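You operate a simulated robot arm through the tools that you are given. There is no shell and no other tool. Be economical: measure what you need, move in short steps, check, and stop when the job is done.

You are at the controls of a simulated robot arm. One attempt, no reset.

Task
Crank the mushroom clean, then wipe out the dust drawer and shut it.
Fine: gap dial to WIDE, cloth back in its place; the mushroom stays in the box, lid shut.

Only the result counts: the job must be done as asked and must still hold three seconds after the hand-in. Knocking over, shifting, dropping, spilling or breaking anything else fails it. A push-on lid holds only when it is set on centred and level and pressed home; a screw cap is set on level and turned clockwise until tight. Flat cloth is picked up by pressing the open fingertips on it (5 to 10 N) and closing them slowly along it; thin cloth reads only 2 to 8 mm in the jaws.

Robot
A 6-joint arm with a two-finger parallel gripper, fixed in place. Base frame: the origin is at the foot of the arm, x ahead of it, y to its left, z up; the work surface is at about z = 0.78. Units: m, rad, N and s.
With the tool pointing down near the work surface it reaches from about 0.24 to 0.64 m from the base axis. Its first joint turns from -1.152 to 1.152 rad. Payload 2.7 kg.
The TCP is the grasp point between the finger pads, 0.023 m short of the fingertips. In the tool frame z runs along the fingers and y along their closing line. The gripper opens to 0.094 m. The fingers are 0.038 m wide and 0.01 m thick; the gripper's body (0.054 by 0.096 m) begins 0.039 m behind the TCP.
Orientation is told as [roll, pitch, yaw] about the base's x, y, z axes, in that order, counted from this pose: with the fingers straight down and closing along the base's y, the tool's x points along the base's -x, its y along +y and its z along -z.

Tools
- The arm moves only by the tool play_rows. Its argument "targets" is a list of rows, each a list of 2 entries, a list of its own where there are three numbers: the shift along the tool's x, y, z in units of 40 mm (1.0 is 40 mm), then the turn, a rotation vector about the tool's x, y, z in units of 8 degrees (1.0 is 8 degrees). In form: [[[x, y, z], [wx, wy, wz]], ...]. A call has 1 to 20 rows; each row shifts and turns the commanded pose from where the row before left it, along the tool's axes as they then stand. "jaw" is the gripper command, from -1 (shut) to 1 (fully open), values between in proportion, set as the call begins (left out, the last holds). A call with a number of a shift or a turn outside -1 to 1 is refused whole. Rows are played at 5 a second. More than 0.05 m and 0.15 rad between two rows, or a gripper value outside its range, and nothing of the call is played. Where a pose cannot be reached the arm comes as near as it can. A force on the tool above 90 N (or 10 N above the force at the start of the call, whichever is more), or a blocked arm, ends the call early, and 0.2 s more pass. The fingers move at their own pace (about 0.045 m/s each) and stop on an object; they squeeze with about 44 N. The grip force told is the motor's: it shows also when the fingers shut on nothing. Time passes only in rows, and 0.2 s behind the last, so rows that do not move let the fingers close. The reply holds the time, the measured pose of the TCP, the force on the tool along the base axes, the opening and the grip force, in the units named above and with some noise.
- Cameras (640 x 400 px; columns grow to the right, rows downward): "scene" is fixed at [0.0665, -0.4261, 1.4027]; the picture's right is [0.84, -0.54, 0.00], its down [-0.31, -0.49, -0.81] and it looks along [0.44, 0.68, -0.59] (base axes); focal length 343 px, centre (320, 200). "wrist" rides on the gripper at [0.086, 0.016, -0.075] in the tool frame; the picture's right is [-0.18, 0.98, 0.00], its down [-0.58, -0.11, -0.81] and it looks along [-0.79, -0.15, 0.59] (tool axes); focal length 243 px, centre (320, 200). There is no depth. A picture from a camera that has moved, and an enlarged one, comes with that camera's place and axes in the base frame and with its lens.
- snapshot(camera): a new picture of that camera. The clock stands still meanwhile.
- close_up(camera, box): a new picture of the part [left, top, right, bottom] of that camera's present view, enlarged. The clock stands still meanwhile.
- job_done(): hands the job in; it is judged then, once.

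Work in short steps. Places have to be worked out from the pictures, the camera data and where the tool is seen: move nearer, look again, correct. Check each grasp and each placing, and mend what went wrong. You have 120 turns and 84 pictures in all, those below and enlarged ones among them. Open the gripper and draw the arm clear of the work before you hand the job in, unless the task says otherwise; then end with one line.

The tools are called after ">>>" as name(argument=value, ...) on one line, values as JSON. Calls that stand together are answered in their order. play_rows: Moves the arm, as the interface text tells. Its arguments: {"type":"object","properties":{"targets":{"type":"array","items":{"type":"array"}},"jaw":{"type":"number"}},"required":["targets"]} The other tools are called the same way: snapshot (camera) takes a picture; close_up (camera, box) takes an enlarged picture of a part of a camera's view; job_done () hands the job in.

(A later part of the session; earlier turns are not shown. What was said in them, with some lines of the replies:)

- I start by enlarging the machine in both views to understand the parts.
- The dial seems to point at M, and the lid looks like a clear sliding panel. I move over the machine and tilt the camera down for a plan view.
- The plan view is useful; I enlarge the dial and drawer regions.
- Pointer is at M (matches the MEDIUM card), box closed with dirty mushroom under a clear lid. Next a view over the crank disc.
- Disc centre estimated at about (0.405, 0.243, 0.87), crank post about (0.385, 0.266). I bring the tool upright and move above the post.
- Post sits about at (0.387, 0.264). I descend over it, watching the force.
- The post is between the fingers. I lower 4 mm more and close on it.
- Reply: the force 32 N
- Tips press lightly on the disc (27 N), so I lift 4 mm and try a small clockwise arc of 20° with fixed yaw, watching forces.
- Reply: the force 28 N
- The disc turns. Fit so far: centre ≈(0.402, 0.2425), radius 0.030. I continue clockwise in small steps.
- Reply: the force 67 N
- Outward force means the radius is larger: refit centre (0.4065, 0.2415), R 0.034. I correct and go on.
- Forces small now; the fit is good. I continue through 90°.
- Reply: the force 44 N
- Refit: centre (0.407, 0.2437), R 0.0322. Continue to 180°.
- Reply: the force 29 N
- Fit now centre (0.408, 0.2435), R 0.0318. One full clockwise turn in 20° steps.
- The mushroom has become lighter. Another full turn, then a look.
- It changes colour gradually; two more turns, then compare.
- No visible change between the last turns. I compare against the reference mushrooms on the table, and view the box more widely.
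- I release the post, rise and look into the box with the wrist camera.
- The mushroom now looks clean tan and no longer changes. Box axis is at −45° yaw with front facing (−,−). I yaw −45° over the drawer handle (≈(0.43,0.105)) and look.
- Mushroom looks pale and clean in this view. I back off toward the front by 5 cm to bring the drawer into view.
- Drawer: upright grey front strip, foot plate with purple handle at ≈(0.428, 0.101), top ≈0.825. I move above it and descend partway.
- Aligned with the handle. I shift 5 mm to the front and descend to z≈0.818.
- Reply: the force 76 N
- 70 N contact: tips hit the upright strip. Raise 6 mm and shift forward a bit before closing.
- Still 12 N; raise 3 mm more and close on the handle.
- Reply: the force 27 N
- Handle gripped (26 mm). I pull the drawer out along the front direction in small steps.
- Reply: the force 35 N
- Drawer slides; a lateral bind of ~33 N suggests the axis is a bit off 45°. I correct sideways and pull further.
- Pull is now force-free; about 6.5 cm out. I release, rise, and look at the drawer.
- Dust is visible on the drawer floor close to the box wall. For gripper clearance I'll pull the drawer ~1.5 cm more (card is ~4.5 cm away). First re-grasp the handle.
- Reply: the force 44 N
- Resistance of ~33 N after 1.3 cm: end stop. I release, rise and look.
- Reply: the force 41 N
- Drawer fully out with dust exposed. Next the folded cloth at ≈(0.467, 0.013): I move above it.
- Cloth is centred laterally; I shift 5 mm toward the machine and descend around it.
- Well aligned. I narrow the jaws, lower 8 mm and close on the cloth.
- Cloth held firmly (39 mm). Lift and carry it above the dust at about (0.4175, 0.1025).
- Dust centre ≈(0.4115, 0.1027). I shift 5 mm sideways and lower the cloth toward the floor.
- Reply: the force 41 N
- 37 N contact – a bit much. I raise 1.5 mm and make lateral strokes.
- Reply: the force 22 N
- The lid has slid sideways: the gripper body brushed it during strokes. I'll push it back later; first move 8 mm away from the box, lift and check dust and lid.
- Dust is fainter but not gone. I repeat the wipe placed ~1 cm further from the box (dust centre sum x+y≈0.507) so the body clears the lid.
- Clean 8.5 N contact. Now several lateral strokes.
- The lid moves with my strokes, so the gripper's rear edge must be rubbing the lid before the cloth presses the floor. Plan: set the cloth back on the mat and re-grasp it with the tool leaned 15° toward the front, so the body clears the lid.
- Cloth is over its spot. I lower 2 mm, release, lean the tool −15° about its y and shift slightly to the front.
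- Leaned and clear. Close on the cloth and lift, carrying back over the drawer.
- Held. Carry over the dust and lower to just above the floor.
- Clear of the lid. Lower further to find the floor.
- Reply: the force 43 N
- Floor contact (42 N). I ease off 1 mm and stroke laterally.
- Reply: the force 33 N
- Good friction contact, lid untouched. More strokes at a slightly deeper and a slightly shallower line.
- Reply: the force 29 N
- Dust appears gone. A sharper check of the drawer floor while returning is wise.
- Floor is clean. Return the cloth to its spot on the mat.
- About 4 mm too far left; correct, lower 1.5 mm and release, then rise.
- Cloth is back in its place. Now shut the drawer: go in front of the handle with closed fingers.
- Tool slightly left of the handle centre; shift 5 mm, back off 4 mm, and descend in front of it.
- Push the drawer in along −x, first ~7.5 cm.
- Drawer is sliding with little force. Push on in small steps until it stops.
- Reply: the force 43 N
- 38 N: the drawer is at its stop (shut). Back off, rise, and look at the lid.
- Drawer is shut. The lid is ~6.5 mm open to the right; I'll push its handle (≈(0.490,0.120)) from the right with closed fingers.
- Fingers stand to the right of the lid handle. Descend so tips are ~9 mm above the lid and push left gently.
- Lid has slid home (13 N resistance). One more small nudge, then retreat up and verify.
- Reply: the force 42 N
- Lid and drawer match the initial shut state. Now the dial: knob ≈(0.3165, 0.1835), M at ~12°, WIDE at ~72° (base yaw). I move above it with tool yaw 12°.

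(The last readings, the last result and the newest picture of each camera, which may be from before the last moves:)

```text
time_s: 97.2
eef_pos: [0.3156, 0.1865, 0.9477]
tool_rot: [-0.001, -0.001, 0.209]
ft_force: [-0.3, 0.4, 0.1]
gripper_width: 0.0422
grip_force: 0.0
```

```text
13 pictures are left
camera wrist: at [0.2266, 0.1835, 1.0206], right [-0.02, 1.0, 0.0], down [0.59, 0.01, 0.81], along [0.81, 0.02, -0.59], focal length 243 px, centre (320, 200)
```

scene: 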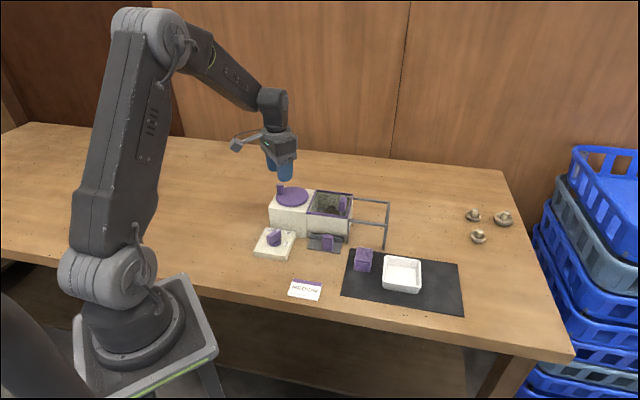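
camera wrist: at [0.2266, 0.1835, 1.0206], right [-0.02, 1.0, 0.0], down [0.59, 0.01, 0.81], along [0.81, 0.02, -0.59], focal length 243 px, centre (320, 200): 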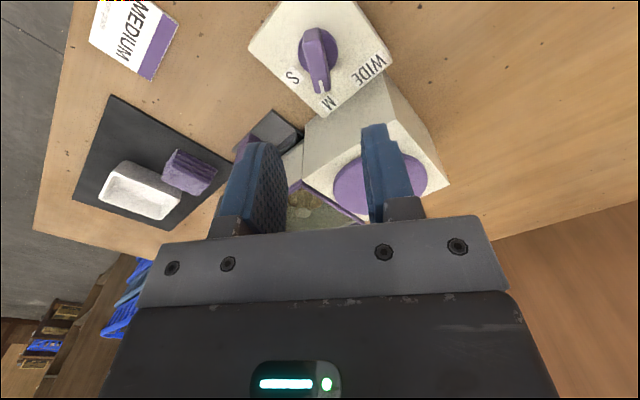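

Knob bar at (0.3175, 0.184), direction ≈11°. Small correction and descend.

>>> play_rows(targets=[[[-0.04, -0.07, 0.9], [0, 0, 0]], [[0, 0, 0.9], [0, 0, 0]], [[0, 0, 0.7], [0, 0, 0]], [[0, 0, 0.3], [0, 0, 0]], [[0, 0, 0], [0, 0, 0]]])

>>> close_up(camera="wrist", box=[200, 60, 440, 230])

>>> close_up(camera="scene", box=[240, 180, 340, 270])

```text
time_s: 98.4
eef_pos: [0.3174, 0.1816, 0.8331]
tool_rot: [0.0, 0.0, 0.21]
ft_force: [-0.4, 1.1, -0.9]
gripper_width: 0.0422
grip_force: 0.1
```

```text
2.35 times, centred on (320, 145) of wrist
camera zoom: at [0.2284, 0.18, 0.9076], right [-0.02, 1.0, 0.0], down [0.59, 0.01, 0.81], along [0.81, 0.02, -0.59], focal length 571 px, centre (320, 329)
```

zoom: 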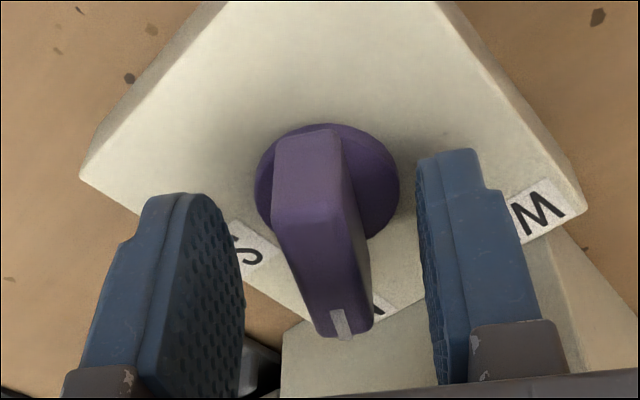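

```text
4.44 times, centred on (290, 225) of scene
camera zoom: at [0.0665, -0.4261, 1.4027], right [0.84, -0.54, 0.0], down [-0.31, -0.49, -0.81], along [0.44, 0.68, -0.59], focal length 1525 px, centre (453, 89)
```

zoom: 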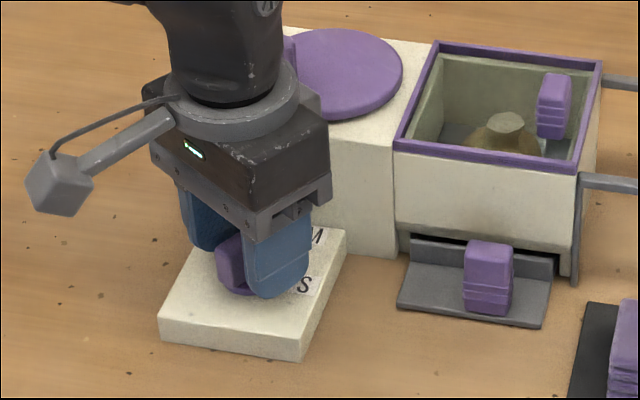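

Bar is between the fingers. Close and check.

>>> play_rows(targets=[[[0, 0, 0.03], [0, 0, 0]], [[0, 0, 0], [0, 0, 0]], [[0, 0, 0], [0, 0, 0]], [[0, 0, 0], [0, 0, 0]]], jaw=-1)

>>> play_rows(targets=[[[0, 0, 0], [0, 0, -0.9]], [[0, 0, 0], [0, 0, -0.9]], [[0, 0, 0], [0, 0, 0]]])

```text
time_s: 99.4
eef_pos: [0.3161, 0.1843, 0.8327]
tool_rot: [0.002, -0.002, 0.211]
ft_force: [-7.6, 21.2, -4.1]
gripper_width: 0.014
grip_force: 44.7
```

```text
time_s: 100.2
eef_pos: [0.3182, 0.1832, 0.8334]
tool_rot: [0.002, -0.001, 0.465]
ft_force: [-8.0, 22.3, -4.2]
gripper_width: 0.0136
grip_force: 45.1
```

Knob turns with the tool. I relieve the sideways load slightly and continue to 72°.

>>> play_rows(targets=[[[-0.02, 0.04, 0], [0, 0, -0.95]], [[0, 0, 0], [0, 0, -0.95]], [[0, 0, 0], [0, 0, -0.95]], [[0, 0, 0], [0, 0, -0.95]], [[0, 0, 0], [0, 0, -0.95]], [[0, 0, 0], [0, 0, -0.95]], [[0, 0, 0], [0, 0, 0]]])

>>> close_up(camera="scene", box=[240, 180, 340, 270])

```text
time_s: 101.8
eef_pos: [0.3175, 0.1829, 0.8333]
tool_rot: [-0.001, 0.001, 1.257]
ft_force: [8.1, -9.0, 14.5]
gripper_width: 0.0138
grip_force: 45.0
```

```text
4.44 times, centred on (290, 225) of scene
camera zoom: at [0.0665, -0.4264, 1.4026], right [0.84, -0.54, 0.0], down [-0.31, -0.49, -0.81], along [0.44, 0.68, -0.59], focal length 1525 px, centre (453, 89)
```

zoom: 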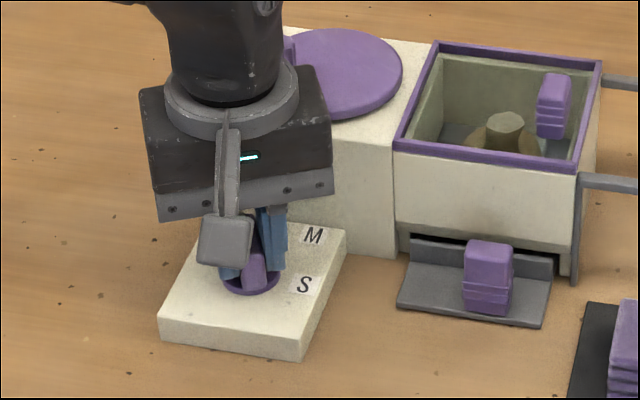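

Yaw is 72°. Release, rise straight up and check the pointer.

>>> play_rows(targets=[[[0, 0, 0], [0, 0, 0]], [[0, 0, 0], [0, 0, 0]], [[0, 0, -0.7], [0, 0, 0]], [[0, 0, -1], [0, 0, 0]], [[0, 0, -1], [0, 0, 0]], [[0, 0, -1], [0, 0, 0]], [[0, 0, -0.5], [0, 0, 0]]], jaw=-0.1)

>>> close_up(camera="wrist", box=[220, 0, 420, 140])

>>> close_up(camera="scene", box=[240, 190, 340, 270])

```text
time_s: 103.4
eef_pos: [0.3164, 0.1858, 1.0006]
tool_rot: [-0.001, 0.001, 1.256]
ft_force: [0.1, -0.2, -0.1]
gripper_width: 0.042
grip_force: 0.0
```

```text
2.86 times, centred on (320, 70) of wrist
camera zoom: at [0.2741, 0.1079, 1.0739], right [-0.88, 0.48, 0.0], down [0.28, 0.52, 0.81], along [0.39, 0.71, -0.59], focal length 693 px, centre (320, 571)
```

zoom: 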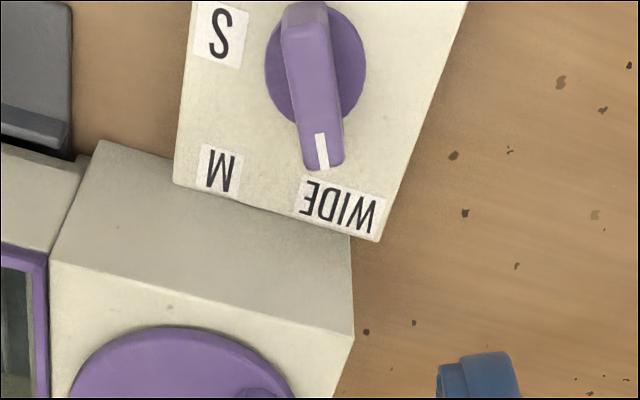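

```text
5.00 times, centred on (290, 230) of scene
camera zoom: at [0.0665, -0.4262, 1.4027], right [0.84, -0.54, 0.0], down [-0.31, -0.49, -0.81], along [0.44, 0.68, -0.59], focal length 1716 px, centre (470, 50)
```

zoom: 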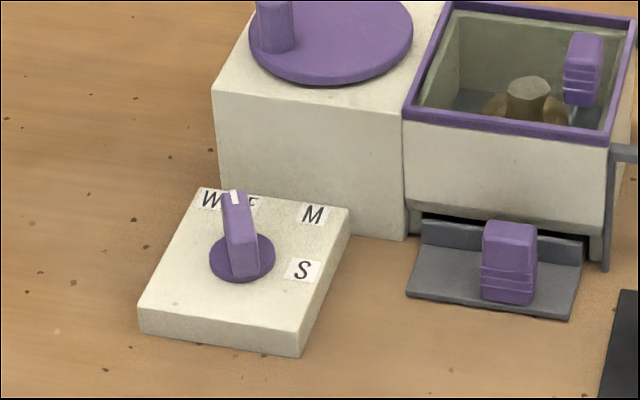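

Dial points at WIDE. I open the gripper, raise the arm clear and take a final overall look.

>>> play_rows(targets=[[[0, 0, -1], [0, 0, 0]], [[0.3, 0.5, -0.8], [0, 0, 0]], [[0, 0, 0], [0, 0, 0]]], jaw=1)

>>> close_up(camera="scene", box=[240, 165, 480, 315])

>>> close_up(camera="scene", box=[300, 180, 360, 220])

```text
time_s: 104.2
eef_pos: [0.296, 0.1787, 1.072]
tool_rot: [-0.001, -0.001, 1.256]
ft_force: [0.0, 0.2, -0.2]
gripper_width: 0.0939
grip_force: 0.1
```

```text
2.67 times, centred on (360, 240) of scene
camera zoom: at [0.0665, -0.4262, 1.4027], right [0.84, -0.54, 0.0], down [-0.31, -0.49, -0.81], along [0.44, 0.68, -0.59], focal length 915 px, centre (213, 93)
```

zoom: 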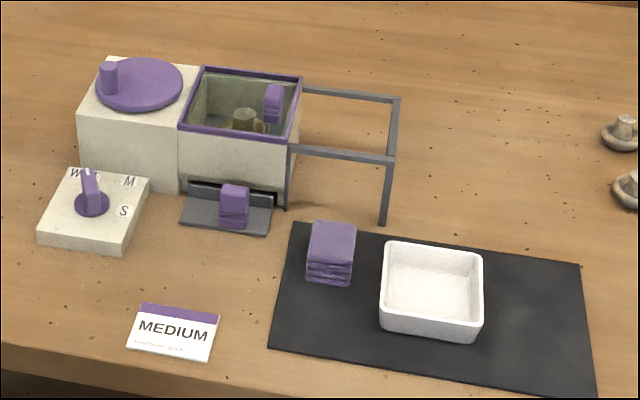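

```text
10.00 times, centred on (330, 200) of scene
camera zoom: at [0.0665, -0.4262, 1.4027], right [0.84, -0.54, 0.0], down [-0.31, -0.49, -0.81], along [0.44, 0.68, -0.59], focal length 3432 px, centre (220, 200)
```

zoom: 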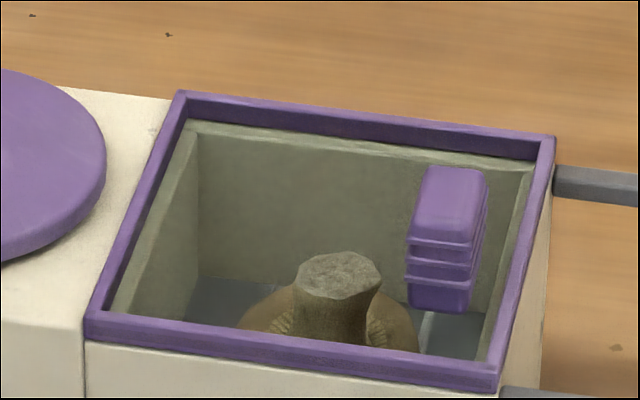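

Everything is in the asked state: lid and drawer shut, cloth in its place, dial at WIDE, and the arm is clear. I hand in the job.

>>> job_done()

```text
The job is handed in.
```

I handed the job in with the mushroom cranked, the drawer wiped and shut, the dial on WIDE (within about 3°), the cloth back in its place and the lid closed. I judged the mushroom clean by eye through the tinted lid, after nearly five turns at the M setting. My gripper slid the lid open about 16 mm while I was wiping; I pushed it back until it stopped.
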